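You operate a simulated robot arm through the tools that you are given. There is no shell and no other tool. Be economical: measure what you need, move in short steps, check, and stop when the job is done.

You are at the controls of a simulated two-armed robot. One attempt, no reset.

## Task
The slide has lost the carriage: catch it, bring it home and vent the door section.
Fine: slide at 0, door gate shut before the vent opens; the disc stays aboard.

It is judged by the outcome, as a careful person would: the job done as asked, and still so three seconds after it is handed in. It fails if anything else is knocked over, pushed out of place, dropped, spilled or broken.

## Robot
Two 7-joint arms with fingered hands on one trunk, on a base that drives. Base frame: it is fixed to the floor where the robot stands at the start and does not move with it; the origin is under the middle of the robot, x ahead of it, y to its left, z up. Units: mm, rad, N and s.
The left shoulder is at the start at [60, 166, 996], the right one opposite. With the tool pointing down near the work surface each hand reaches from about 100 to 520 mm from the robot's upright axis, wherever it stands, measured 20 degrees to its own side. Places, roughly: coat lever [1500, -100, 1200]; cool lever [700, -500, 1200]; door gate lever [600, -600, 1100]; door gauge [500, -600, 1100]; door latch [200, -700, 1500]; end gate lever [1300, -200, 1100]; heat lever [900, -400, 1200]; orange pump [700, -700, 200]; park lever [1200, -300, 1200]; store lever [1700, -100, 1200]; vent valve [300, -800, 1200]. Payload 5 kg a hand.
The tool frame of a hand sits at the grasp point between the pads (the TCP): z along the fingers, y along the line on which they close. The tips reach 32 mm beyond it. Largest opening 160 mm; the body of the gripper starts 89 mm behind the TCP. The gripper is a hand of 3 fingers: y runs from the thumb to the fingers, the wrist lies at [0, 0, -267] in the tool frame, and closing takes about 1.5 s.
Orientation is told as [roll, pitch, yaw] about the base's x, y, z axes, in that order, counted from this pose: with the fingers straight down and closing along the base's y, the tool's x points along the base's -x, its y along +y and its z along -z.

## Interface
- The arms move only by the tool arm_command. It takes "left_rows", "right_rows" or both (then of equal length, played together; a hand with none holds still); each is a list of rows, each a list of 6 numbers: the shift along the base's x, y, z in mm, then the turn, a rotation vector about the base's x, y, z in degrees. In form: [[dx, dy, dz, ax, ay, az], ...]. A call has 1 to 12 rows; each row shifts and turns the commanded pose from where the row before left it. "left_gripper" and "right_gripper" are, for a hand that has rows, the opening, from 0 (shut) to 1 (fully open), set as the call begins (left out, the last holds). Each row takes 0.2 s and may step no farther than 50 mm and 0.15 rad from the row before; otherwise, or with a gripper value out of range, the whole call is refused. Where a pose cannot be reached the arm comes as near as it can. A force on the tool above 70 N (or 10 N above the force at the start of the call, whichever is more), or a blocked arm, ends the call early, and 0.2 s more pass. The fingers move at their own pace (about 45 mm/s each) and stop on an object; they squeeze with about 25 N. The grip force told is the motor's: it shows also when the fingers shut on nothing. Time passes only in rows, and 0.2 s behind the last, so rows that do not move let the fingers close. The reply holds the time, the measured pose of the TCP, the force on the tool along the base axes, the opening and the grip force, in the units named above and with some noise, with the torque about the TCP (base axes, N m) and any sound that the robot's microphone picked up.
- Cameras (640 x 400 px; columns grow to the right, rows downward): "scene" is now at [48.9, -47.2, 1667.7]; the picture's right is [-0.53, -0.85, 0.00], its down [-0.38, 0.24, -0.89] and it looks along [0.76, -0.47, -0.45] (base axes); focal length 214 px, centre (320, 200). "left" rides on the left gripper at [-65, -4, -116] in its tool frame; the picture's right is [0.06, -1.00, 0.00], its down [0.87, 0.05, -0.49] and it looks along [0.49, 0.03, 0.87] (tool axes); focal length 261 px, centre (320, 200). "right" rides on the right gripper at [65, -4, -116] in its tool frame; the picture's right is [0.06, 1.00, 0.00], its down [-0.87, 0.05, -0.49] and it looks along [-0.49, 0.03, 0.87] (tool axes); focal length 261 px, centre (320, 200). There is no depth. A picture from a camera that has moved, and an enlarged one, comes with that camera's place and axes in the base frame and with its lens.
- snapshot(camera): a new picture of that camera. It takes no simulated time.
- lift_body(by): slides the trunk up (or, below 0, down) by that many mm; the arms and the scene camera ride with it, the base frame stays. It gives what a move gives, with no picture.
- steer(legs): drives the robot by 1 to 6 legs, each [ahead, turn to the left] in mm and rad, along the robot's own axes; the way and the turn of a leg run together, so that a leg with both is an arc; at most 1500 mm and 3.142 rad a leg. The arms and the cameras ride along, it lands a little off, and it stops where it bumps. It gives what a move gives.
- set_grasp(shape, hand): the hand has 3 fingers and takes this shape, open, in about a second: jaw (thumb against the fingers, like two jaws); tri (thumb and two fingers); tip (a fingertip pinch); poke (one finger out to press); point (the index stretched); flat (the hand flat); cup (the hand cupped); fist (a fist). The gripper value then closes the fingers along that shape, each until it touches; the sizes above hold for jaw. It gives what a move gives, with no picture.
- pan_tilt(pan, tilt): turns the head with the scene camera to pan (to the left, within 1.501 rad either way) and tilt (down, from -0.506 to 1.204), counted from straight ahead of the robot. It gives what a move gives.
- close_up(camera, box): a new picture of the part [left, top, right, bottom] of that camera's present view, enlarged. It takes no simulated time.
- sign_off(): hands the job in; it is judged then, once.

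Go step by step. Nothing tells you exact positions but the pictures and the camera data: compare them with the known pose of the tool, close in by small moves and look again before you grip or let go. The budget is 120 turns and 88 pictures, counting those below and the enlarged ones. Unless the task says otherwise, let go and move clear before handing in, and close with one line.

The tools are called after "Request:" as name(argument=value, ...) on one line, values as JSON. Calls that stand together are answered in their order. arm_command: Moves the arms, as the interface text tells. Its arguments: {"type":"object","properties":{"left_rows":{"type":"array","items":{"type":"array","items":{"type":"number"}}},"left_gripper":{"type":"number"},"right_rows":{"type":"array","items":{"type":"array","items":{"type":"number"}}},"right_gripper":{"type":"number"}},"required":[]} The other tools are called the same way: lift_body (by) slides the trunk up or down; set_grasp (shape, hand) gives the hand a shape; steer (legs) drives the base; pan_tilt (pan, tilt) turns the head that bears the scene camera; snapshot (camera) takes a picture; close_up (camera, box) takes an enlarged picture of a part of a camera's view; sign_off () hands the job in.

At the start:

```text
clock: 0.0
left_ee_pos: [474.0, 242.2, 1476.6]
left_orientation: [0.0, -0.004, 0.001]
left_wrist_force: [0.1, 0.8, -0.1]
left_ft_torque: [0.0, -0.01, -0.02]
left_width: 159.8
left_grasp_force: 0.1
left_shape: jaw
right_ee_pos: [473.2, -244.3, 1456.8]
right_orientation: [0.0, -0.002, 0.0]
right_wrist_force: [0.5, 0.1, 0.1]
right_ft_torque: [0.0, 0.01, -0.04]
right_width: 159.7
right_grasp_force: 0.0
right_shape: jaw
trunk travel left (down, up): [-545.0, 45.0]
robot x, y, heading: [1.7, 1.5, -0.001]
head pan, tilt: [-0.557, 0.466]
```

scene: 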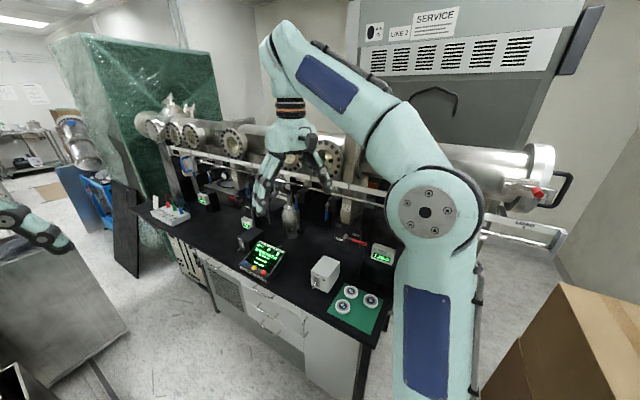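
right: 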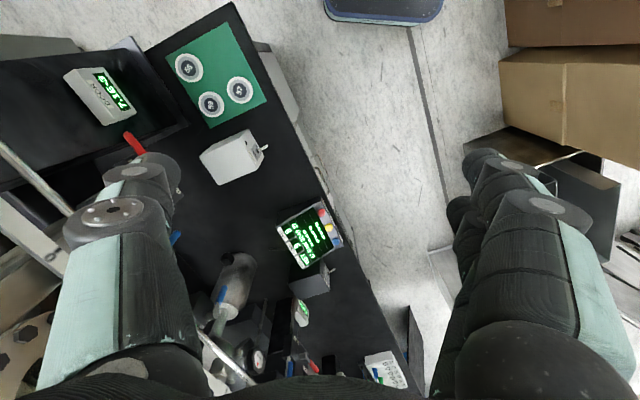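
left: 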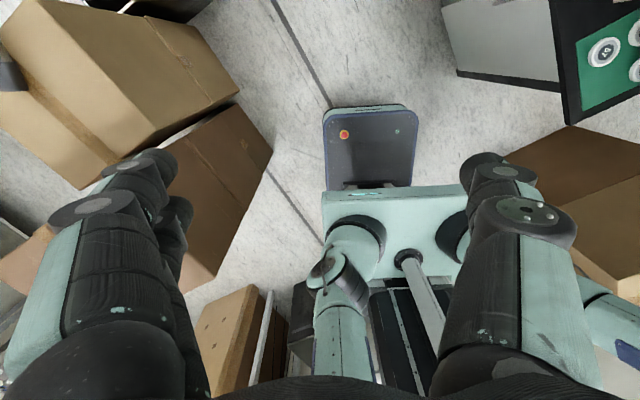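

I see a vacuum line behind a bench, with a small control panel, a box with a switch, discs and gauges. I'll enlarge the key parts to understand the apparatus.

Request:
close_up(camera="scene", box=[130, 90, 290, 190])

Request:
close_up(camera="scene", box=[220, 200, 400, 320])

Request:
close_up(camera="right", box=[180, 120, 420, 270])

```text
4.00 times, centred on (210, 140) of scene
camera zoom: at [48.9, -47.2, 1667.7], right [-0.53, -0.85, 0.0], down [-0.38, 0.24, -0.89], along [0.76, -0.47, -0.45], focal length 858 px, centre (760, 440)
```

zoom: 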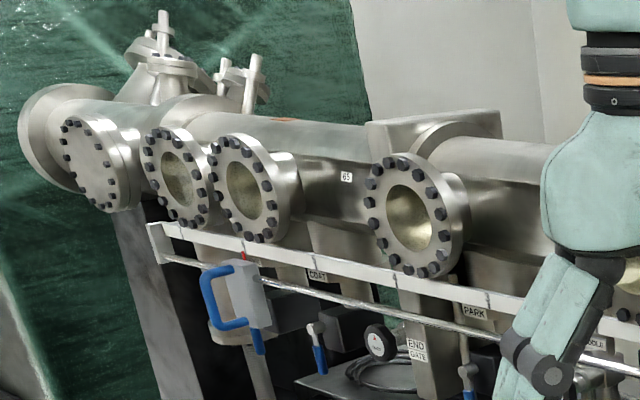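

```text
3.33 times, centred on (310, 260) of scene
camera zoom: at [48.9, -47.2, 1667.7], right [-0.53, -0.85, 0.0], down [-0.38, 0.24, -0.89], along [0.76, -0.47, -0.45], focal length 715 px, centre (353, 0)
```

zoom: 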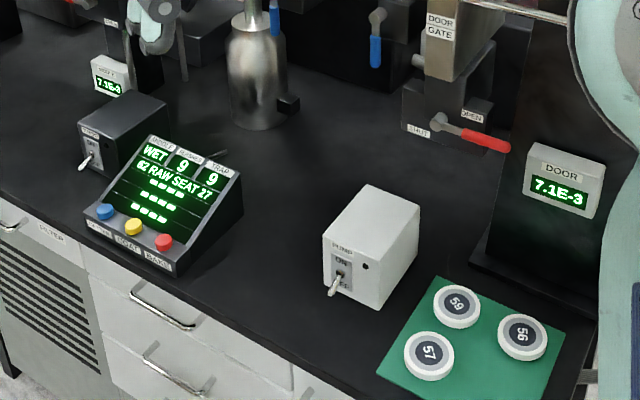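

```text
2.67 times, centred on (300, 195) of right
camera zoom: at [407.6, -249.2, 1571.6], right [-0.06, 1.0, 0.0], down [0.87, 0.05, 0.49], along [0.49, 0.03, -0.87], focal length 695 px, centre (373, 213)
```

zoom: 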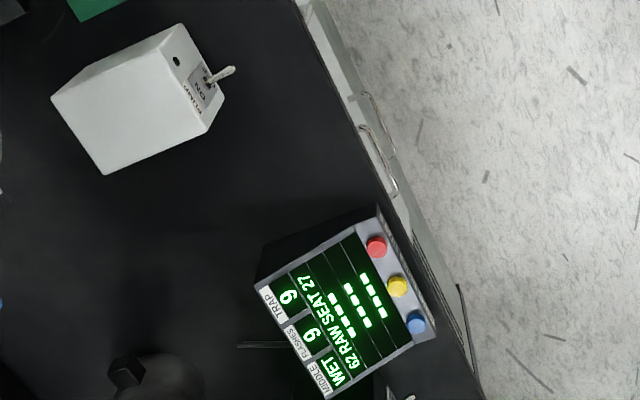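

The line runs diagonally in front, with the slide handle (blue) far along its rail. I'll turn to face the bench so I can look between the arms.

Request:
steer(legs=[[0, -1.11]])

Request:
pan_tilt(pan=0.5, tilt=0.4)

Request:
snapshot(camera="scene")

```text
clock: 3.1
left_ee_pos: [445.0, -290.8, 1477.4]
left_orientation: [0.0, -0.004, -1.05]
left_wrist_force: [-0.3, 0.2, 0.5]
left_ft_torque: [0.05, 0.02, 0.02]
left_width: 160.0
left_grasp_force: 0.0
left_shape: jaw
right_ee_pos: [22.3, -531.1, 1457.0]
right_orientation: [0.0, 0.001, -1.052]
right_wrist_force: [0.3, 1.1, -0.1]
right_ft_torque: [0.01, -0.03, 0.01]
right_width: 159.9
right_grasp_force: 0.1
right_shape: jaw
trunk travel left (down, up): [-545.0, 45.0]
robot x, y, heading: [-1.1, -0.1, -1.052]
head pan, tilt: [-0.557, 0.466]
```

```text
clock: 4.4
left_ee_pos: [445.2, -292.5, 1476.6]
left_orientation: [0.0, -0.003, -1.051]
left_wrist_force: [-0.2, 0.4, 0.0]
left_ft_torque: [-0.03, 0.05, -0.03]
left_width: 160.0
left_grasp_force: 0.2
left_shape: jaw
right_ee_pos: [23.6, -532.5, 1455.7]
right_orientation: [-0.001, 0.001, -1.052]
right_wrist_force: [-0.1, 0.7, -0.3]
right_ft_torque: [0.03, 0.03, 0.03]
right_width: 159.9
right_grasp_force: 0.1
right_shape: jaw
trunk travel left (down, up): [-545.0, 45.0]
robot x, y, heading: [3.0, 2.3, -1.056]
head pan, tilt: [0.499, 0.4]
```

```text
81 pictures are left
camera scene: at [65.0, -21.5, 1673.9], right [-0.53, -0.85, 0.0], down [-0.33, 0.2, -0.92], along [0.78, -0.48, -0.39], focal length 214 px, centre (320, 200)
```

scene: 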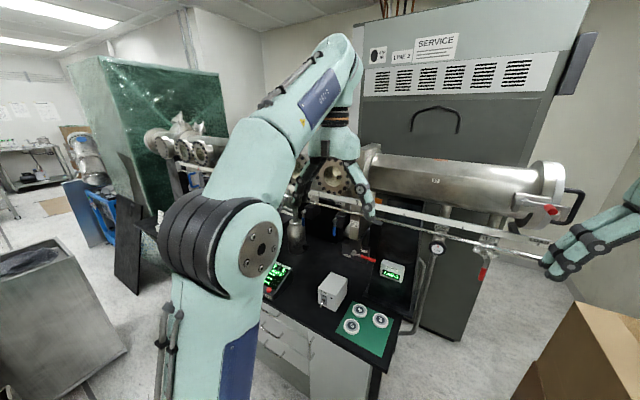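

The arms still block the view. I'll drive along the bench to a spot in front of its far half and look from there.

Request:
steer(legs=[[0, 1.51], [850, 0], [0, -1.57]])

Request:
pan_tilt(pan=0.0, tilt=0.4)

Request:
snapshot(camera="scene")

```text
clock: 12.3
left_ee_pos: [997.3, 770.5, 1485.9]
left_orientation: [-0.006, -0.03, 0.466]
left_wrist_force: [0.1, 1.0, 0.5]
left_ft_torque: [0.01, -0.01, -0.03]
left_width: 159.9
left_grasp_force: 0.0
left_shape: jaw
right_ee_pos: [1220.0, 340.3, 1458.6]
right_orientation: [0.001, -0.007, 0.478]
right_wrist_force: [-0.9, -0.4, 0.6]
right_ft_torque: [0.03, 0.01, 0.0]
right_width: 159.8
right_grasp_force: 0.0
right_shape: jaw
trunk travel left (down, up): [-545.0, 45.0]
robot x, y, heading: [696.0, 349.4, 0.487]
head pan, tilt: [0.499, 0.4]
stopped in leg 2: the robot was blocked; the commanded pose is now the measured one
```

```text
clock: 13.2
left_ee_pos: [996.4, 769.5, 1485.7]
left_orientation: [-0.003, -0.027, 0.468]
left_wrist_force: [-0.6, -0.3, -0.5]
left_ft_torque: [-0.03, 0.02, -0.06]
left_width: 160.1
left_grasp_force: 0.0
left_shape: jaw
right_ee_pos: [1216.9, 341.3, 1459.9]
right_orientation: [0.002, -0.01, 0.475]
right_wrist_force: [-0.3, -0.5, -0.5]
right_ft_torque: [0.01, 0.0, -0.01]
right_width: 159.8
right_grasp_force: 0.0
right_shape: jaw
trunk travel left (down, up): [-545.0, 45.0]
robot x, y, heading: [693.7, 343.9, 0.485]
head pan, tilt: [0.0, 0.4]
```

```text
80 pictures are left
camera scene: at [741.6, 369.8, 1674.5], right [0.47, -0.89, 0.0], down [-0.34, -0.18, -0.92], along [0.82, 0.43, -0.38], focal length 214 px, centre (320, 200)
```

scene: 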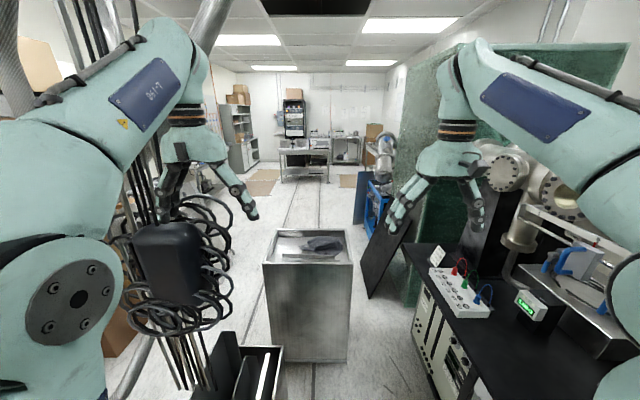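

Something hanging on the left (a cable rack) stopped the left arm. I'll back off a little and turn toward the bench.

Request:
steer(legs=[[-100, 0], [0, -1.57]])

Request:
snapshot(camera="scene")

```text
clock: 13.9
left_ee_pos: [998.7, 771.2, 1485.9]
left_orientation: [-0.006, -0.034, 0.463]
left_wrist_force: [0.1, -0.1, 0.6]
left_ft_torque: [0.01, -0.02, 0.0]
left_width: 159.8
left_grasp_force: 0.1
left_shape: jaw
right_ee_pos: [1220.4, 340.6, 1458.5]
right_orientation: [0.003, -0.005, 0.476]
right_wrist_force: [-0.5, -0.7, -0.4]
right_ft_torque: [0.0, 0.02, -0.01]
right_width: 160.0
right_grasp_force: 0.1
right_shape: jaw
trunk travel left (down, up): [-545.0, 45.0]
robot x, y, heading: [690.8, 343.7, 0.487]
head pan, tilt: [0.0, 0.4]
stopped in leg 1: the robot was blocked; the commanded pose is now the measured one
```

```text
79 pictures are left
camera scene: at [744.3, 371.3, 1674.0], right [0.47, -0.88, 0.0], down [-0.34, -0.18, -0.92], along [0.82, 0.43, -0.39], focal length 214 px, centre (320, 200)
```

scene: 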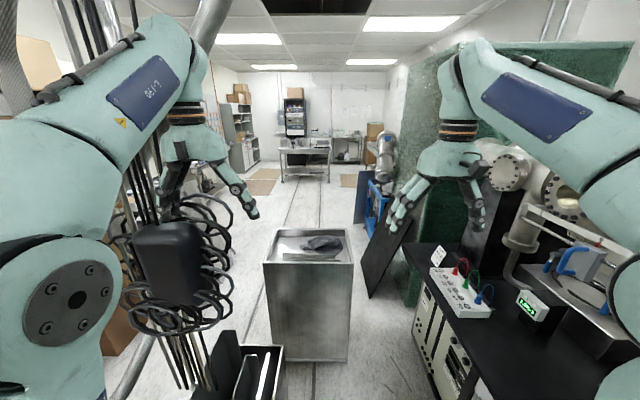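

Still blocked; I need to see what is touching on the left.

Request:
pan_tilt(pan=0.9, tilt=0.6)

Request:
snapshot(camera="scene")

Request:
snapshot(camera="left")

```text
clock: 15.1
left_ee_pos: [998.4, 770.2, 1486.4]
left_orientation: [-0.005, -0.032, 0.466]
left_wrist_force: [0.6, -0.5, 0.7]
left_ft_torque: [0.0, -0.01, 0.0]
left_width: 159.7
left_grasp_force: 0.0
left_shape: jaw
right_ee_pos: [1219.5, 340.4, 1459.2]
right_orientation: [0.002, -0.006, 0.476]
right_wrist_force: [-1.2, 0.0, 0.2]
right_ft_torque: [0.01, 0.01, 0.01]
right_width: 159.8
right_grasp_force: 0.1
right_shape: jaw
trunk travel left (down, up): [-545.0, 45.0]
robot x, y, heading: [694.1, 346.0, 0.485]
head pan, tilt: [0.901, 0.6]
```

```text
78 pictures are left
camera scene: at [677.9, 414.5, 1656.0], right [0.98, -0.18, 0.0], down [-0.1, -0.55, -0.83], along [0.15, 0.81, -0.56], focal length 214 px, centre (320, 200)
```

scene: 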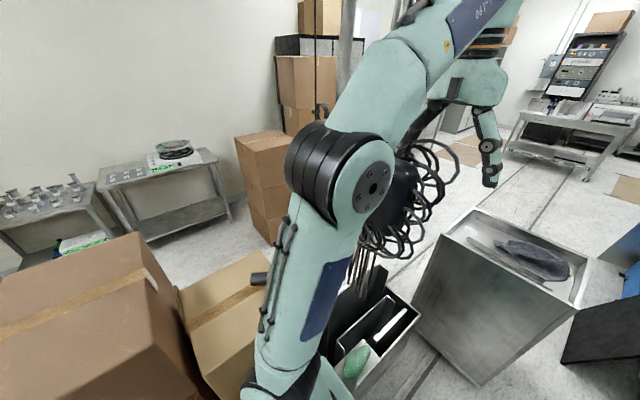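

```text
77 pictures are left
camera left: at [1054.2, 793.9, 1603.9], right [0.39, -0.92, 0.0], down [-0.82, -0.35, 0.46], along [-0.42, -0.18, -0.89], focal length 261 px, centre (320, 200)
```

left: 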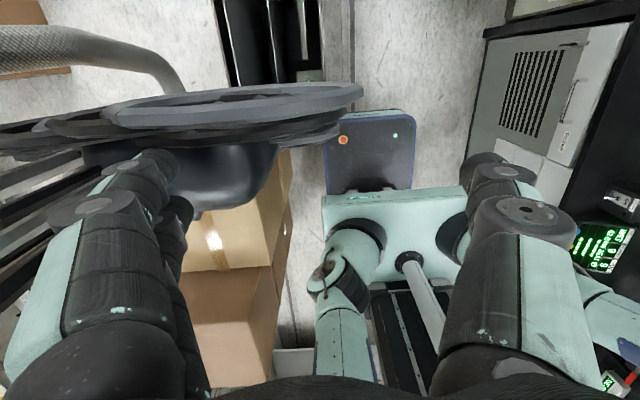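

The left elbow/hand touches the hanging cable stand. I'll ease the left hand to the robot's right.

Request:
arm_command(left_rows=[[14, -26, 0, 0, 0, 0], [14, -26, 0, 0, 0, 0], [14, -26, 0, 0, 0, 0], [14, -26, 0, 0, 0, 0]])

Request:
snapshot(camera="scene")

```text
clock: 16.1
left_ee_pos: [1052.7, 682.2, 1482.3]
left_orientation: [-0.004, -0.027, 0.463]
left_wrist_force: [0.4, -0.3, -0.5]
left_ft_torque: [0.05, 0.06, -0.02]
left_width: 159.8
left_grasp_force: 0.0
left_shape: jaw
left hand out of reach, approached as far as the arm can: row 4
right_ee_pos: [1227.7, 341.8, 1455.4]
right_orientation: [0.0, 0.0, 0.472]
right_wrist_force: [0.4, -1.3, -0.8]
right_ft_torque: [0.06, 0.01, 0.02]
right_width: 159.9
right_grasp_force: 0.1
right_shape: jaw
trunk travel left (down, up): [-545.0, 45.0]
robot x, y, heading: [695.0, 345.5, 0.48]
head pan, tilt: [0.901, 0.6]
```

```text
76 pictures are left
camera scene: at [687.3, 416.9, 1655.7], right [0.98, -0.19, 0.0], down [-0.11, -0.55, -0.83], along [0.15, 0.81, -0.56], focal length 214 px, centre (320, 200)
```

scene: 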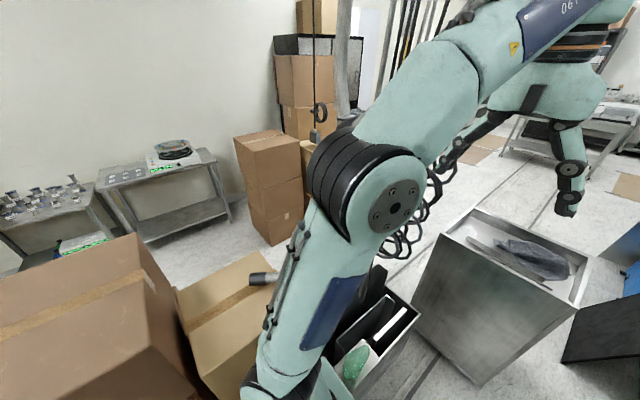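

Request:
steer(legs=[[-150, 0], [0, -1.57]])

Request:
pan_tilt(pan=0.0, tilt=0.45)

Request:
snapshot(camera="scene")

```text
clock: 21.4
left_ee_pos: [896.5, -87.5, 1481.8]
left_orientation: [-0.006, -0.028, -1.125]
left_wrist_force: [0.0, 0.3, -0.5]
left_ft_torque: [0.02, -0.03, 0.02]
left_width: 159.8
left_grasp_force: 0.0
left_shape: jaw
right_ee_pos: [551.2, -256.4, 1455.8]
right_orientation: [0.001, 0.0, -1.118]
right_wrist_force: [0.1, -0.5, 0.2]
right_ft_torque: [0.0, -0.03, 0.0]
right_width: 160.0
right_grasp_force: 0.0
right_shape: jaw
trunk travel left (down, up): [-545.0, 45.0]
robot x, y, heading: [563.5, 275.4, -1.104]
head pan, tilt: [0.901, 0.6]
```

```text
clock: 22.6
left_ee_pos: [897.2, -85.4, 1482.5]
left_orientation: [-0.006, -0.03, -1.125]
left_wrist_force: [-0.2, -0.3, -0.5]
left_ft_torque: [-0.01, -0.05, 0.01]
left_width: 160.0
left_grasp_force: 0.0
left_shape: jaw
right_ee_pos: [552.4, -256.5, 1457.2]
right_orientation: [-0.002, -0.001, -1.116]
right_wrist_force: [0.4, 0.8, -1.0]
right_ft_torque: [-0.01, 0.0, -0.03]
right_width: 159.5
right_grasp_force: 0.0
right_shape: jaw
trunk travel left (down, up): [-545.0, 45.0]
robot x, y, heading: [562.1, 275.6, -1.103]
head pan, tilt: [0.0, 0.45]
```

```text
75 pictures are left
camera scene: at [591.8, 221.5, 1669.2], right [-0.89, -0.45, 0.0], down [-0.2, 0.39, -0.9], along [0.4, -0.8, -0.44], focal length 214 px, centre (320, 200)
```

scene: 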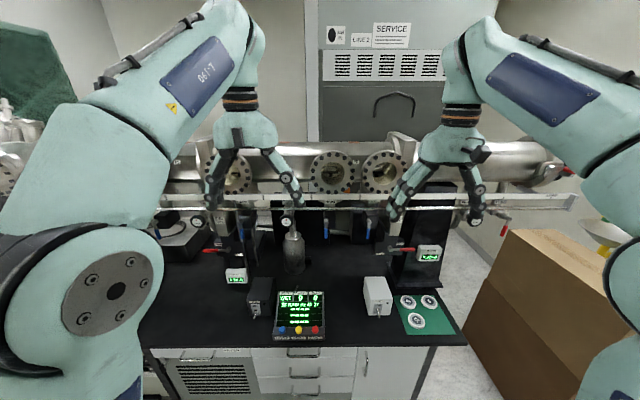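

Good central view. I'll enlarge the rail and panel.

Request:
close_up(camera="scene", box=[180, 130, 340, 230])

Request:
close_up(camera="scene", box=[320, 130, 480, 230])

Request:
close_up(camera="scene", box=[220, 260, 348, 340])

Request:
close_up(camera="scene", box=[440, 130, 600, 230])

```text
4.00 times, centred on (260, 180) of scene
camera zoom: at [591.8, 221.5, 1669.2], right [-0.89, -0.45, 0.0], down [-0.2, 0.39, -0.9], along [0.4, -0.8, -0.44], focal length 858 px, centre (560, 280)
```

zoom: 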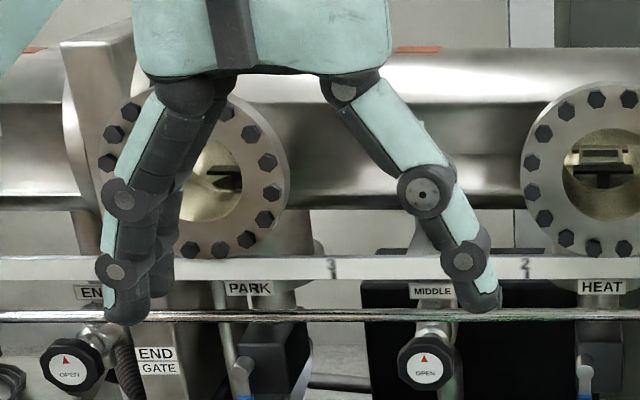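

```text
4.00 times, centred on (400, 180) of scene
camera zoom: at [591.8, 221.5, 1669.2], right [-0.89, -0.45, 0.0], down [-0.2, 0.39, -0.9], along [0.4, -0.8, -0.44], focal length 858 px, centre (0, 280)
```

zoom: 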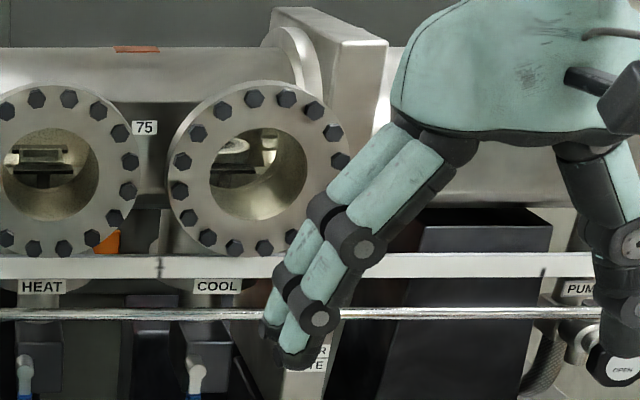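

```text
5.00 times, centred on (284, 300) of scene
camera zoom: at [591.8, 221.5, 1669.2], right [-0.89, -0.45, 0.0], down [-0.2, 0.39, -0.9], along [0.4, -0.8, -0.44], focal length 1072 px, centre (500, -300)
```

zoom: 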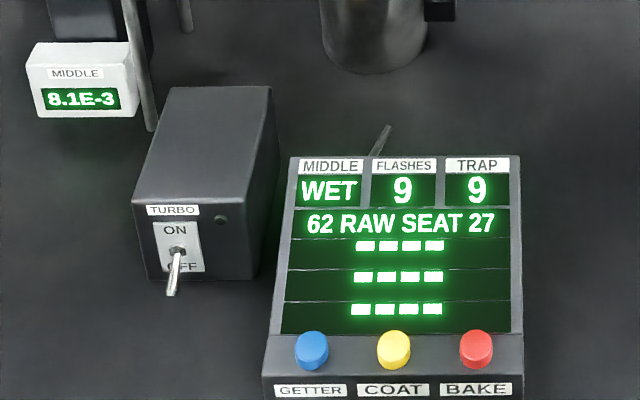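

```text
4.00 times, centred on (520, 180) of scene
camera zoom: at [591.8, 221.5, 1669.2], right [-0.89, -0.45, 0.0], down [-0.2, 0.39, -0.9], along [0.4, -0.8, -0.44], focal length 858 px, centre (-480, 280)
```

zoom: 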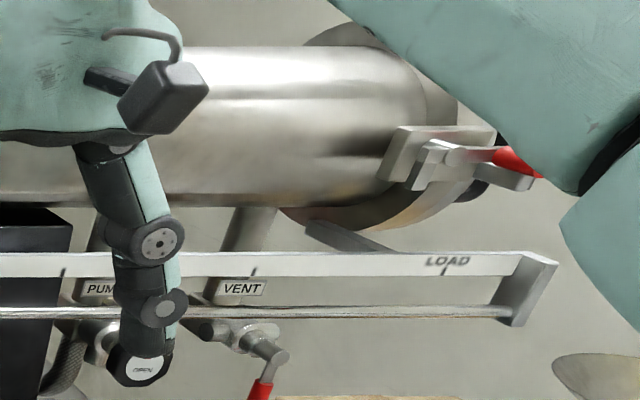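

Request:
arm_command(left_rows=[[40, 20, 0, 0, 0, 0], [40, 20, 0, 0, 0, 0], [40, 20, 0, 0, 0, 0], [40, 20, 0, 0, 0, 0]], right_rows=[[-40, -20, 0, 0, 0, 0], [-40, -20, 0, 0, 0, 0], [-40, -20, 0, 0, 0, 0], [-40, -20, 0, 0, 0, 0]])

Request:
close_up(camera="scene", box=[300, 140, 420, 215])

Request:
snapshot(camera="scene")

```text
clock: 23.6
left_ee_pos: [1057.8, -4.8, 1480.3]
left_orientation: [-0.004, -0.032, -1.127]
left_wrist_force: [-0.2, -0.3, -0.5]
left_ft_torque: [0.02, -0.05, 0.0]
left_width: 159.8
left_grasp_force: 0.1
left_shape: jaw
right_ee_pos: [389.9, -335.1, 1449.9]
right_orientation: [0.0, -0.006, -1.117]
right_wrist_force: [-0.6, -0.2, 0.3]
right_ft_torque: [0.0, -0.01, 0.02]
right_width: 160.1
right_grasp_force: 0.2
right_shape: jaw
right hand out of reach, approached as far as the arm can: row 4
trunk travel left (down, up): [-545.0, 45.0]
robot x, y, heading: [561.9, 277.8, -1.107]
head pan, tilt: [0.0, 0.45]
```

```text
5.33 times, centred on (360, 178) of scene
camera zoom: at [590.8, 221.5, 1669.2], right [-0.89, -0.45, 0.0], down [-0.19, 0.39, -0.9], along [0.4, -0.8, -0.44], focal length 1144 px, centre (107, 320)
```

zoom: 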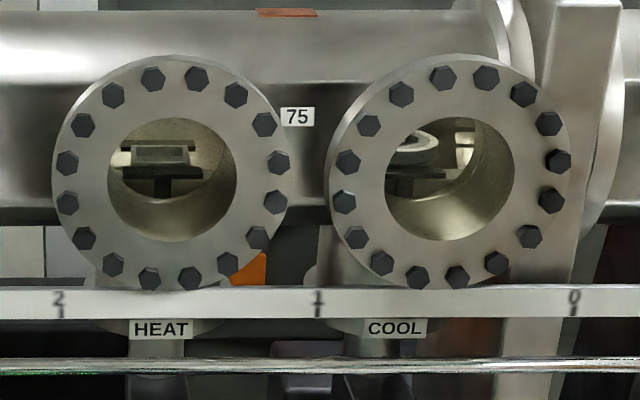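

```text
69 pictures are left
camera scene: at [590.8, 221.5, 1669.2], right [-0.89, -0.45, 0.0], down [-0.19, 0.39, -0.9], along [0.4, -0.8, -0.44], focal length 214 px, centre (320, 200)
```

scene: 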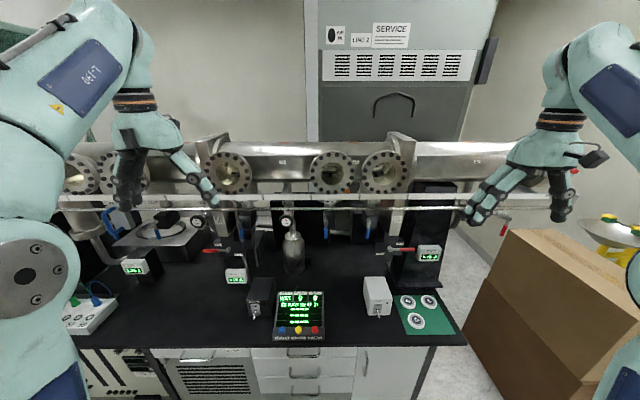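

The scale is clear now: 0 sits by the door gate, each mark ≈174 mm, LOAD at −3, and the slide is near 6; a disc on something shows in the COOL window. I'll tuck both hands in before driving along toward the slide.

Request:
arm_command(left_rows=[[-45, -10, 0, 0, 0, 0], [-45, -10, 0, 0, 0, 0], [-45, -10, 0, 0, 0, 0], [-45, 20, 0, 0, 0, 0], [-40, 25, 0, 0, 0, 0], [-20, 40, 0, 0, 0, 0], [-20, 40, 0, 0, 0, 0], [-20, 40, 0, 0, 0, 0]], right_rows=[[40, 20, 0, 0, 0, 0], [40, 20, 0, 0, 0, 0], [40, 20, 0, 0, 0, 0], [40, 30, 0, 0, 0, 0], [-10, 40, 0, 0, 0, 0], [-20, 40, 0, 0, 0, 0], [-20, 40, 0, 0, 0, 0], [-20, 40, 0, 0, 0, 0]])

Request:
steer(legs=[[80, 0], [0, 1.57]])

Request:
snapshot(camera="scene")

```text
clock: 25.6
left_ee_pos: [760.8, 147.9, 1492.3]
left_orientation: [-0.054, -0.062, -1.268]
left_wrist_force: [-0.2, -1.0, -0.3]
left_ft_torque: [0.08, -0.01, 0.0]
left_width: 159.9
left_grasp_force: 0.1
left_shape: jaw
right_ee_pos: [481.2, -83.4, 1446.6]
right_orientation: [0.004, 0.002, -1.118]
right_wrist_force: [0.0, -2.2, -0.3]
right_ft_torque: [0.07, 0.01, 0.0]
right_width: 160.0
right_grasp_force: 0.0
right_shape: jaw
trunk travel left (down, up): [-545.0, 45.0]
robot x, y, heading: [562.7, 276.8, -1.109]
head pan, tilt: [0.0, 0.45]
stopped in row 8 (left hand): the arm was blocked; the commanded pose is now the measured one
```

```text
clock: 30.6
left_ee_pos: [723.7, 403.3, 1490.9]
left_orientation: [-0.055, -0.065, 0.308]
left_wrist_force: [-0.7, 0.1, -0.1]
left_ft_torque: [-0.01, -0.02, 0.03]
left_width: 160.1
left_grasp_force: 0.0
left_shape: jaw
right_ee_pos: [953.9, 123.4, 1448.3]
right_orientation: [0.0, -0.001, 0.456]
right_wrist_force: [-0.3, 0.2, -0.6]
right_ft_torque: [0.0, -0.01, 0.01]
right_width: 159.9
right_grasp_force: 0.1
right_shape: jaw
trunk travel left (down, up): [-545.0, 45.0]
robot x, y, heading: [597.0, 201.7, 0.471]
head pan, tilt: [0.0, 0.45]
```

```text
68 pictures are left
camera scene: at [655.5, 232.7, 1669.2], right [0.45, -0.89, 0.0], down [-0.39, -0.2, -0.9], along [0.8, 0.4, -0.44], focal length 214 px, centre (320, 200)
```

scene: 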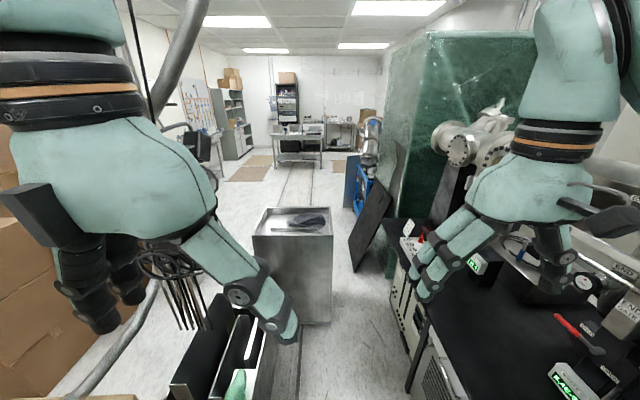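

There's a bin by the cable stand ahead-left, so I'll stop short at s≈940 (left arm will reach the slide from there) and face the bench.

Request:
steer(legs=[[300, 0], [0, -1.57]])

Request:
pan_tilt(pan=0.6, tilt=0.45)

Request:
snapshot(camera="scene")

```text
clock: 35.5
left_ee_pos: [1087.7, 303.4, 1492.3]
left_orientation: [-0.055, -0.065, -0.85]
left_wrist_force: [0.1, -0.3, -0.4]
left_ft_torque: [0.01, -0.01, -0.03]
left_width: 160.1
left_grasp_force: 0.1
left_shape: jaw
right_ee_pos: [924.4, -21.7, 1449.1]
right_orientation: [0.001, 0.002, -0.697]
right_wrist_force: [0.3, -0.7, 0.3]
right_ft_torque: [0.03, -0.04, -0.01]
right_width: 159.9
right_grasp_force: 0.2
right_shape: jaw
trunk travel left (down, up): [-545.0, 45.0]
robot x, y, heading: [853.3, 339.0, -0.683]
head pan, tilt: [0.0, 0.45]
stopped in leg 2: the robot was blocked; the commanded pose is now the measured one
```

```text
clock: 36.5
left_ee_pos: [1087.5, 302.9, 1492.4]
left_orientation: [-0.057, -0.064, -0.848]
left_wrist_force: [-0.1, -0.7, 0.0]
left_ft_torque: [0.0, 0.03, 0.01]
left_width: 160.1
left_grasp_force: 0.1
left_shape: jaw
right_ee_pos: [925.6, -22.8, 1448.5]
right_orientation: [-0.001, 0.002, -0.696]
right_wrist_force: [-1.0, 0.2, 0.2]
right_ft_torque: [0.01, -0.05, 0.01]
right_width: 159.9
right_grasp_force: 0.1
right_shape: jaw
trunk travel left (down, up): [-545.0, 45.0]
robot x, y, heading: [853.3, 334.9, -0.68]
head pan, tilt: [0.6, 0.45]
```

```text
67 pictures are left
camera scene: at [923.4, 347.4, 1669.2], right [-0.08, -1.0, 0.0], down [-0.43, 0.04, -0.9], along [0.9, -0.07, -0.44], focal length 214 px, centre (320, 200)
```

scene: 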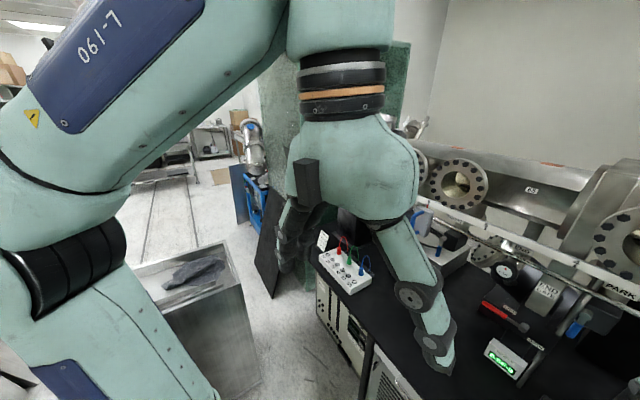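

Blocked mid-turn; look left to see what is in contact.

Request:
pan_tilt(pan=1.5, tilt=0.7)

Request:
snapshot(camera="scene")

Request:
pan_tilt(pan=-1.3, tilt=0.8)

Request:
snapshot(camera="scene")

```text
clock: 37.7
left_ee_pos: [1086.7, 303.6, 1492.3]
left_orientation: [-0.055, -0.064, -0.848]
left_wrist_force: [-0.2, -0.1, 0.5]
left_ft_torque: [-0.01, 0.02, -0.02]
left_width: 159.7
left_grasp_force: 0.0
left_shape: jaw
right_ee_pos: [925.1, -21.1, 1448.5]
right_orientation: [0.0, 0.002, -0.697]
right_wrist_force: [0.2, -1.0, 0.2]
right_ft_torque: [0.01, -0.01, -0.03]
right_width: 159.8
right_grasp_force: 0.0
right_shape: jaw
trunk travel left (down, up): [-545.0, 45.0]
robot x, y, heading: [853.6, 336.9, -0.68]
head pan, tilt: [1.499, 0.7]
```

```text
66 pictures are left
camera scene: at [889.9, 416.8, 1647.1], right [0.73, -0.68, 0.0], down [-0.44, -0.47, -0.77], along [0.52, 0.56, -0.64], focal length 214 px, centre (320, 200)
```

scene: 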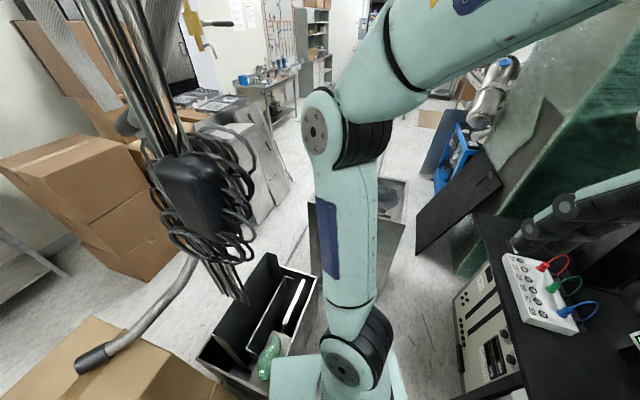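

```text
clock: 40.2
left_ee_pos: [1086.4, 302.4, 1492.2]
left_orientation: [-0.055, -0.065, -0.847]
left_wrist_force: [0.2, -0.2, -0.8]
left_ft_torque: [0.01, 0.01, -0.02]
left_width: 160.0
left_grasp_force: 0.1
left_shape: jaw
right_ee_pos: [925.7, -20.9, 1448.1]
right_orientation: [0.0, 0.003, -0.696]
right_wrist_force: [0.0, -0.3, -0.9]
right_ft_torque: [-0.01, -0.01, -0.01]
right_width: 159.8
right_grasp_force: 0.0
right_shape: jaw
trunk travel left (down, up): [-545.0, 45.0]
robot x, y, heading: [853.8, 333.6, -0.68]
head pan, tilt: [-1.3, 0.799]
```

```text
65 pictures are left
camera scene: at [799.4, 280.9, 1638.8], right [-0.92, 0.4, 0.0], down [0.29, 0.66, -0.7], along [-0.28, -0.64, -0.72], focal length 214 px, centre (320, 200)
```

scene: 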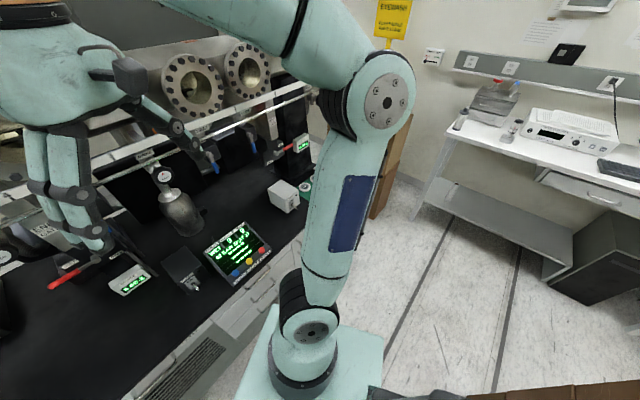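

The rear seems to touch the bin. From s≈770 both arms can cover the whole travel (left for the slide at 6, right for 0), so I'll go back a bit and face the bench there.

Request:
steer(legs=[[0, 1.13], [-150, 0], [0, -1.56]])

Request:
pan_tilt(pan=0.5, tilt=0.45)

Request:
snapshot(camera="scene")

```text
clock: 48.3
left_ee_pos: [923.4, 154.1, 1491.6]
left_orientation: [-0.054, -0.064, -1.239]
left_wrist_force: [-0.6, 0.1, 0.2]
left_ft_torque: [0.03, 0.0, 0.0]
left_width: 160.2
left_grasp_force: 0.0
left_shape: jaw
right_ee_pos: [650.2, -86.3, 1449.2]
right_orientation: [-0.001, 0.002, -1.087]
right_wrist_force: [-0.4, 0.7, -0.3]
right_ft_torque: [0.01, 0.01, -0.02]
right_width: 159.7
right_grasp_force: 0.1
right_shape: jaw
trunk travel left (down, up): [-545.0, 45.0]
robot x, y, heading: [719.4, 269.3, -1.075]
head pan, tilt: [-1.3, 0.799]
```

```text
clock: 50.1
left_ee_pos: [923.5, 153.3, 1491.7]
left_orientation: [-0.055, -0.065, -1.239]
left_wrist_force: [0.3, -0.8, -0.2]
left_ft_torque: [-0.03, 0.05, 0.01]
left_width: 159.8
left_grasp_force: 0.0
left_shape: jaw
right_ee_pos: [651.8, -85.7, 1448.4]
right_orientation: [0.0, 0.001, -1.087]
right_wrist_force: [-0.3, 0.4, -0.2]
right_ft_torque: [-0.01, 0.02, 0.04]
right_width: 159.7
right_grasp_force: 0.1
right_shape: jaw
trunk travel left (down, up): [-545.0, 45.0]
robot x, y, heading: [719.8, 272.2, -1.075]
head pan, tilt: [0.499, 0.45]
```

```text
64 pictures are left
camera scene: at [783.3, 249.2, 1669.2], right [-0.54, -0.84, 0.0], down [-0.37, 0.24, -0.9], along [0.76, -0.49, -0.44], focal length 214 px, centre (320, 200)
```

scene: 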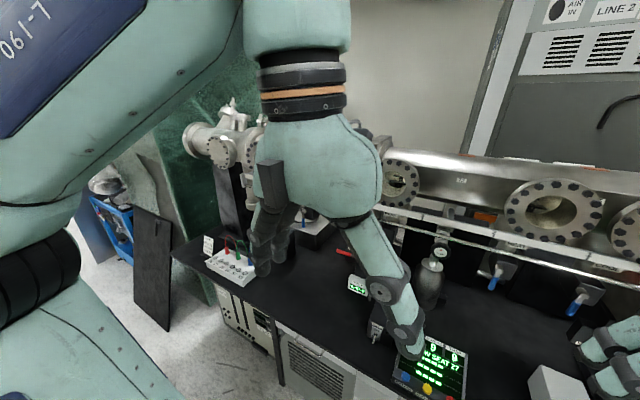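

Now I'll swing the left hand outward and turn it to point horizontally toward the slide.

Request:
arm_command(left_rows=[[40, 0, 0, 0, 0, 7.5], [40, 0, 0, 0, 0, 7.5], [40, 0, 0, 0, 0, 7.5], [40, 0, 0, 0, 0, 7.5], [25, 0, 0, -5.3, -6.3, 0], [25, 0, 0, -5.3, -6.3, 0], [25, 0, 0, -5.3, -6.3, 0], [25, 0, 0, -5.3, -6.3, 0], [20, 0, -20, -5.3, -6.3, 0], [20, 0, -20, -5.3, -6.3, 0], [20, 0, -20, -5.3, -6.3, 0], [20, 0, -20, -5.3, -6.3, 0]])

Request:
snapshot(camera="left")

```text
clock: 52.7
left_ee_pos: [1262.6, 151.5, 1408.6]
left_orientation: [-0.019, -1.213, -0.74]
left_wrist_force: [0.2, -0.3, 0.6]
left_ft_torque: [0.01, -0.03, 0.0]
left_width: 160.1
left_grasp_force: 0.0
left_shape: jaw
right_ee_pos: [651.5, -86.0, 1448.3]
right_orientation: [-0.002, 0.002, -1.086]
right_wrist_force: [-0.3, 0.4, 0.0]
right_ft_torque: [0.0, 0.0, -0.01]
right_width: 159.8
right_grasp_force: 0.0
right_shape: jaw
trunk travel left (down, up): [-545.0, 45.0]
robot x, y, heading: [715.7, 271.7, -1.08]
head pan, tilt: [0.499, 0.45]
```

```text
63 pictures are left
camera left: at [1197.9, 207.3, 1509.9], right [-0.7, -0.71, -0.05], down [-0.52, 0.56, -0.64], along [0.49, -0.42, -0.76], focal length 261 px, centre (320, 200)
```

left: 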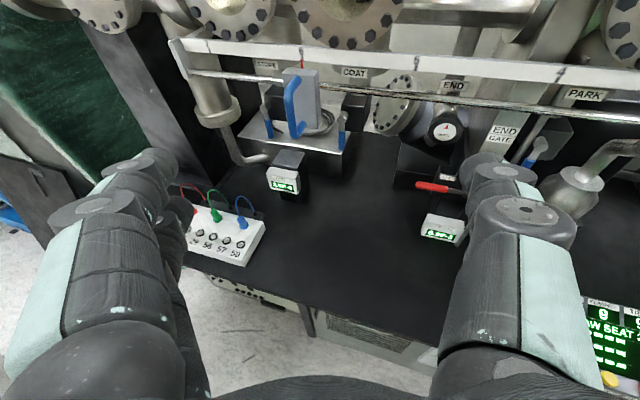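

The slide is a grey block with a vertical blue D-handle and red pointer. Enlarging to see its geometry.

Request:
close_up(camera="left", box=[220, 30, 380, 150])

```text
3.33 times, centred on (300, 90) of left
camera zoom: at [1197.9, 207.3, 1509.9], right [-0.7, -0.71, -0.05], down [-0.52, 0.56, -0.64], along [0.49, -0.42, -0.76], focal length 869 px, centre (387, 567)
```

zoom: 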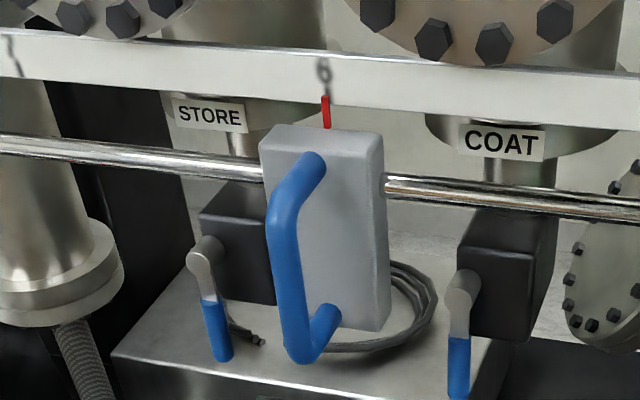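

Request:
arm_command(left_rows=[[20, -10, -30, -4.6, -5.0, 0], [20, -10, -30, -4.6, -5.0, 0], [20, -10, -30, -4.6, -5.0, 0], [30, -18, -25, 0, 0, 0], [30, -18, -24, 0, 0, 0], [30, -18, 0, 0, 0, 0], [30, -20, 0, 0, 0, 0]], left_gripper=0.6)

Request:
snapshot(camera="left")

Request:
snapshot(camera="scene")

```text
clock: 54.3
left_ee_pos: [1475.4, 44.1, 1305.5]
left_orientation: [0.439, -1.567, -1.2]
left_wrist_force: [0.1, 0.2, -0.7]
left_ft_torque: [-0.05, 0.01, 0.01]
left_width: 96.5
left_grasp_force: 0.1
left_shape: jaw
left hand out of reach, approached as far as the arm can: row 2, 3
right_ee_pos: [651.6, -87.1, 1447.9]
right_orientation: [-0.001, 0.003, -1.087]
right_wrist_force: [0.5, -0.1, 0.2]
right_ft_torque: [0.05, 0.05, -0.01]
right_width: 160.0
right_grasp_force: 0.0
right_shape: jaw
trunk travel left (down, up): [-545.0, 45.0]
robot x, y, heading: [719.5, 273.2, -1.074]
head pan, tilt: [0.499, 0.45]
```

```text
61 pictures are left
camera left: at [1388.5, 118.5, 1369.7], right [-0.69, -0.72, -0.06], down [-0.32, 0.38, -0.87], along [0.65, -0.58, -0.49], focal length 261 px, centre (320, 200)
```

left: 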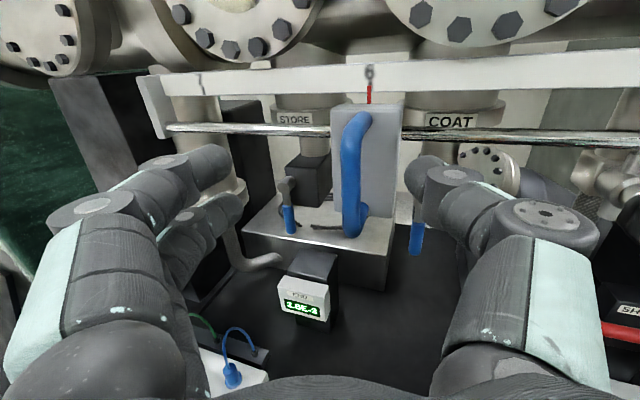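

```text
60 pictures are left
camera scene: at [784.6, 247.8, 1669.1], right [-0.54, -0.84, 0.0], down [-0.37, 0.24, -0.9], along [0.76, -0.49, -0.44], focal length 214 px, centre (320, 200)
```

scene: 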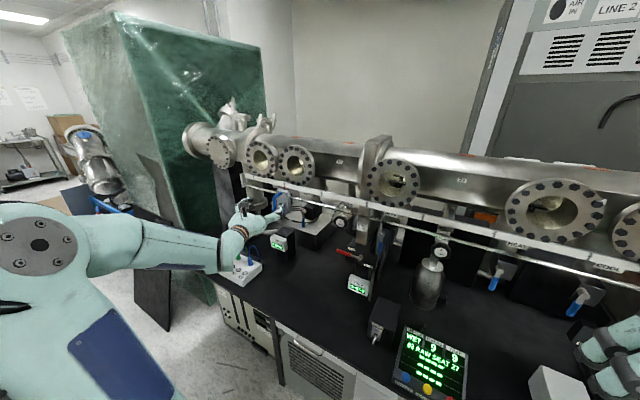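

Triangulating, the handle bar is near (1495, −8, 1299): ~24 mm to the hand's right and ~49 mm ahead. I'll shift right and advance.

Request:
arm_command(left_rows=[[-9, -9, -2, 0, 0, 0], [-9, -9, -2, 0, 0, 0], [11, -10, 0, 0, 0, 0], [12, -10, 0, 0, 0, 0]])

Request:
snapshot(camera="left")

```text
clock: 55.3
left_ee_pos: [1479.8, 7.5, 1302.0]
left_orientation: [0.757, -1.569, -1.516]
left_wrist_force: [0.4, 0.4, -0.3]
left_ft_torque: [0.01, 0.03, 0.0]
left_width: 96.8
left_grasp_force: 0.1
left_shape: jaw
right_ee_pos: [650.7, -85.7, 1447.9]
right_orientation: [0.0, 0.001, -1.087]
right_wrist_force: [1.1, 0.8, -0.2]
right_ft_torque: [-0.01, -0.02, 0.01]
right_width: 160.1
right_grasp_force: 0.0
right_shape: jaw
trunk travel left (down, up): [-545.0, 45.0]
robot x, y, heading: [721.6, 269.6, -1.073]
head pan, tilt: [0.499, 0.45]
```

```text
59 pictures are left
camera left: at [1392.4, 83.1, 1367.3], right [-0.69, -0.72, -0.06], down [-0.32, 0.38, -0.87], along [0.65, -0.58, -0.49], focal length 261 px, centre (320, 200)
```

left: 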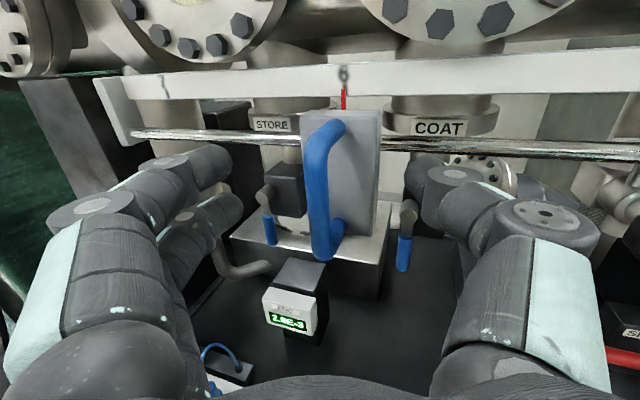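

Aligned. Advance ~18 mm and close gently.

Request:
arm_command(left_rows=[[7, -6, 0, 0, 0, 0], [6, -6, 0, 0, 0, 0]])

Request:
arm_command(left_rows=[[0, 0, 0, 0, 0, 0], [0, 0, 0, 0, 0, 0], [0, 0, 0, 0, 0, 0], [0, 0, 0, 0, 0, 0], [0, 0, 0, 0, 0, 0], [0, 0, 0, 0, 0, 0], [0, 0, 0, 0, 0, 0], [0, 0, 0, 0, 0, 0]], left_gripper=0.05)

Request:
snapshot(camera="left")

```text
clock: 55.9
left_ee_pos: [1492.9, -3.2, 1300.7]
left_orientation: [0.484, -1.57, -1.245]
left_wrist_force: [0.0, -0.5, -0.6]
left_ft_torque: [0.02, -0.02, 0.01]
left_width: 96.4
left_grasp_force: 0.2
left_shape: jaw
right_ee_pos: [650.0, -85.4, 1447.3]
right_orientation: [-0.001, 0.001, -1.087]
right_wrist_force: [0.4, 0.2, 0.2]
right_ft_torque: [0.02, -0.02, -0.03]
right_width: 159.9
right_grasp_force: 0.1
right_shape: jaw
trunk travel left (down, up): [-545.0, 45.0]
robot x, y, heading: [722.4, 270.7, -1.074]
head pan, tilt: [0.499, 0.45]
```

```text
clock: 57.7
left_ee_pos: [1493.3, -2.8, 1301.0]
left_orientation: [0.497, -1.568, -1.255]
left_wrist_force: [0.2, 0.4, -1.6]
left_ft_torque: [-0.03, 0.0, 0.0]
left_width: 8.4
left_grasp_force: 0.0
left_shape: jaw
right_ee_pos: [649.4, -85.4, 1448.4]
right_orientation: [0.0, 0.002, -1.087]
right_wrist_force: [0.4, -0.8, -0.3]
right_ft_torque: [-0.01, -0.02, 0.0]
right_width: 160.1
right_grasp_force: 0.0
right_shape: jaw
trunk travel left (down, up): [-545.0, 45.0]
robot x, y, heading: [720.1, 272.1, -1.071]
head pan, tilt: [0.499, 0.45]
```

```text
58 pictures are left
camera left: at [1406.6, 71.9, 1366.6], right [-0.69, -0.72, -0.06], down [-0.32, 0.38, -0.87], along [0.65, -0.58, -0.49], focal length 261 px, centre (320, 200)
```

left: 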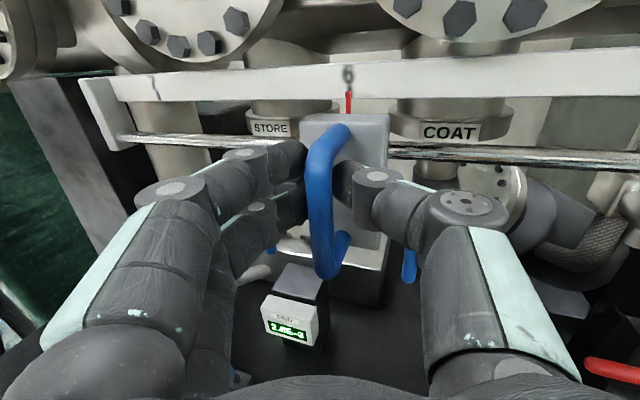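

The fingers have closed around/behind the bar. Test with a small move along the rail toward lower numbers.

Request:
arm_command(left_rows=[[0, 0, 0, 0, 0, 0], [-9, -4.4, 0, 0, 0, 0], [-9, -4.4, 0, 0, 0, 0], [-9, -4.4, 0, 0, 0, 0]], left_gripper=0.0)

Request:
snapshot(camera="left")

```text
clock: 58.7
left_ee_pos: [1465.8, -19.5, 1302.0]
left_orientation: [0.063, -1.567, -0.822]
left_wrist_force: [3.6, -6.7, -5.6]
left_ft_torque: [-0.01, 0.05, 0.11]
left_width: 0.0
left_grasp_force: 25.0
left_shape: jaw
right_ee_pos: [651.8, -86.5, 1447.5]
right_orientation: [0.0, 0.001, -1.086]
right_wrist_force: [0.3, -0.3, 1.3]
right_ft_torque: [0.0, 0.03, -0.01]
right_width: 159.9
right_grasp_force: 0.0
right_shape: jaw
trunk travel left (down, up): [-545.0, 45.0]
robot x, y, heading: [720.8, 270.0, -1.072]
head pan, tilt: [0.499, 0.45]
```

```text
57 pictures are left
camera left: at [1378.7, 56.5, 1367.3], right [-0.69, -0.72, -0.06], down [-0.32, 0.38, -0.87], along [0.65, -0.58, -0.49], focal length 261 px, centre (320, 200)
```

left: 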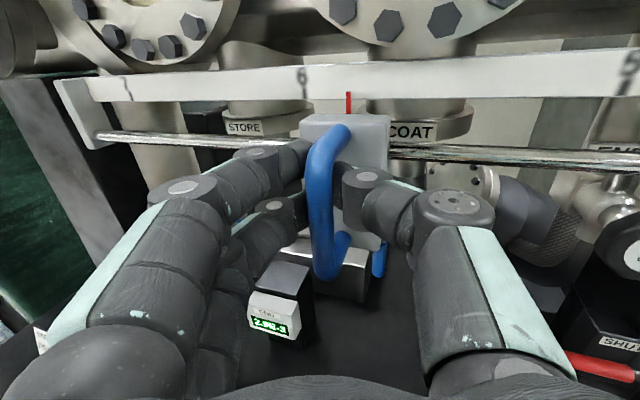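

The slide follows. It now reads just below 6; continue at moderate speed toward lower marks, monitoring force and sound.

Request:
arm_command(left_rows=[[-20, -9.9, 0, 0, 0, 0], [-20, -9.9, 0, 0, 0, 0], [-20, -9.9, 0, 0, 0, 0], [-20, -9.9, 0, 0, 0, 0], [-20, -9.9, 0, 0, 0, 0], [-20, -9.9, 0, 0, 0, 0], [-20, -9.9, 0, 0, 0, 0], [-20, -9.9, 0, 0, 0, 0], [-20, -9.9, 0, 0, 0, 0], [-20, -9.9, 0, 0, 0, 0]])

Request:
snapshot(camera="left")

Request:
snapshot(camera="scene")

```text
clock: 60.9
left_ee_pos: [1266.4, -118.3, 1302.2]
left_orientation: [0.466, -1.565, -1.227]
left_wrist_force: [10.7, -24.3, -8.5]
left_ft_torque: [0.0, 0.09, 0.01]
left_width: 0.0
left_grasp_force: 25.0
left_shape: jaw
right_ee_pos: [651.7, -89.4, 1445.9]
right_orientation: [0.0, 0.006, -1.088]
right_wrist_force: [0.1, -0.3, 0.6]
right_ft_torque: [0.01, -0.01, -0.02]
right_width: 159.8
right_grasp_force: 0.1
right_shape: jaw
trunk travel left (down, up): [-545.0, 45.0]
robot x, y, heading: [719.3, 272.6, -1.074]
head pan, tilt: [0.499, 0.45]
```

```text
56 pictures are left
camera left: at [1179.4, -44.0, 1367.3], right [-0.69, -0.72, -0.06], down [-0.32, 0.38, -0.87], along [0.65, -0.58, -0.49], focal length 261 px, centre (320, 200)
```

left: 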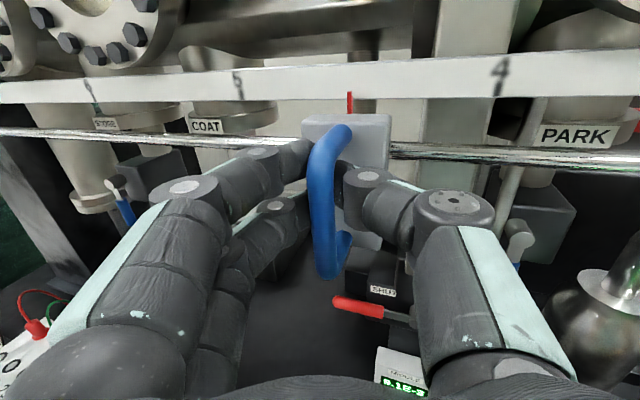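

```text
55 pictures are left
camera scene: at [785.2, 244.7, 1669.1], right [-0.54, -0.84, 0.0], down [-0.37, 0.24, -0.9], along [0.76, -0.49, -0.44], focal length 214 px, centre (320, 200)
```

scene: 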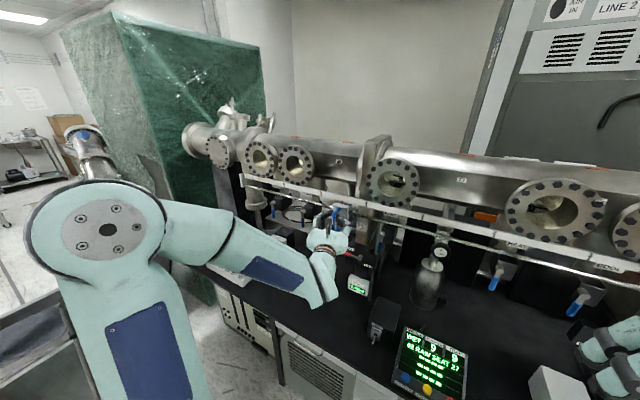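

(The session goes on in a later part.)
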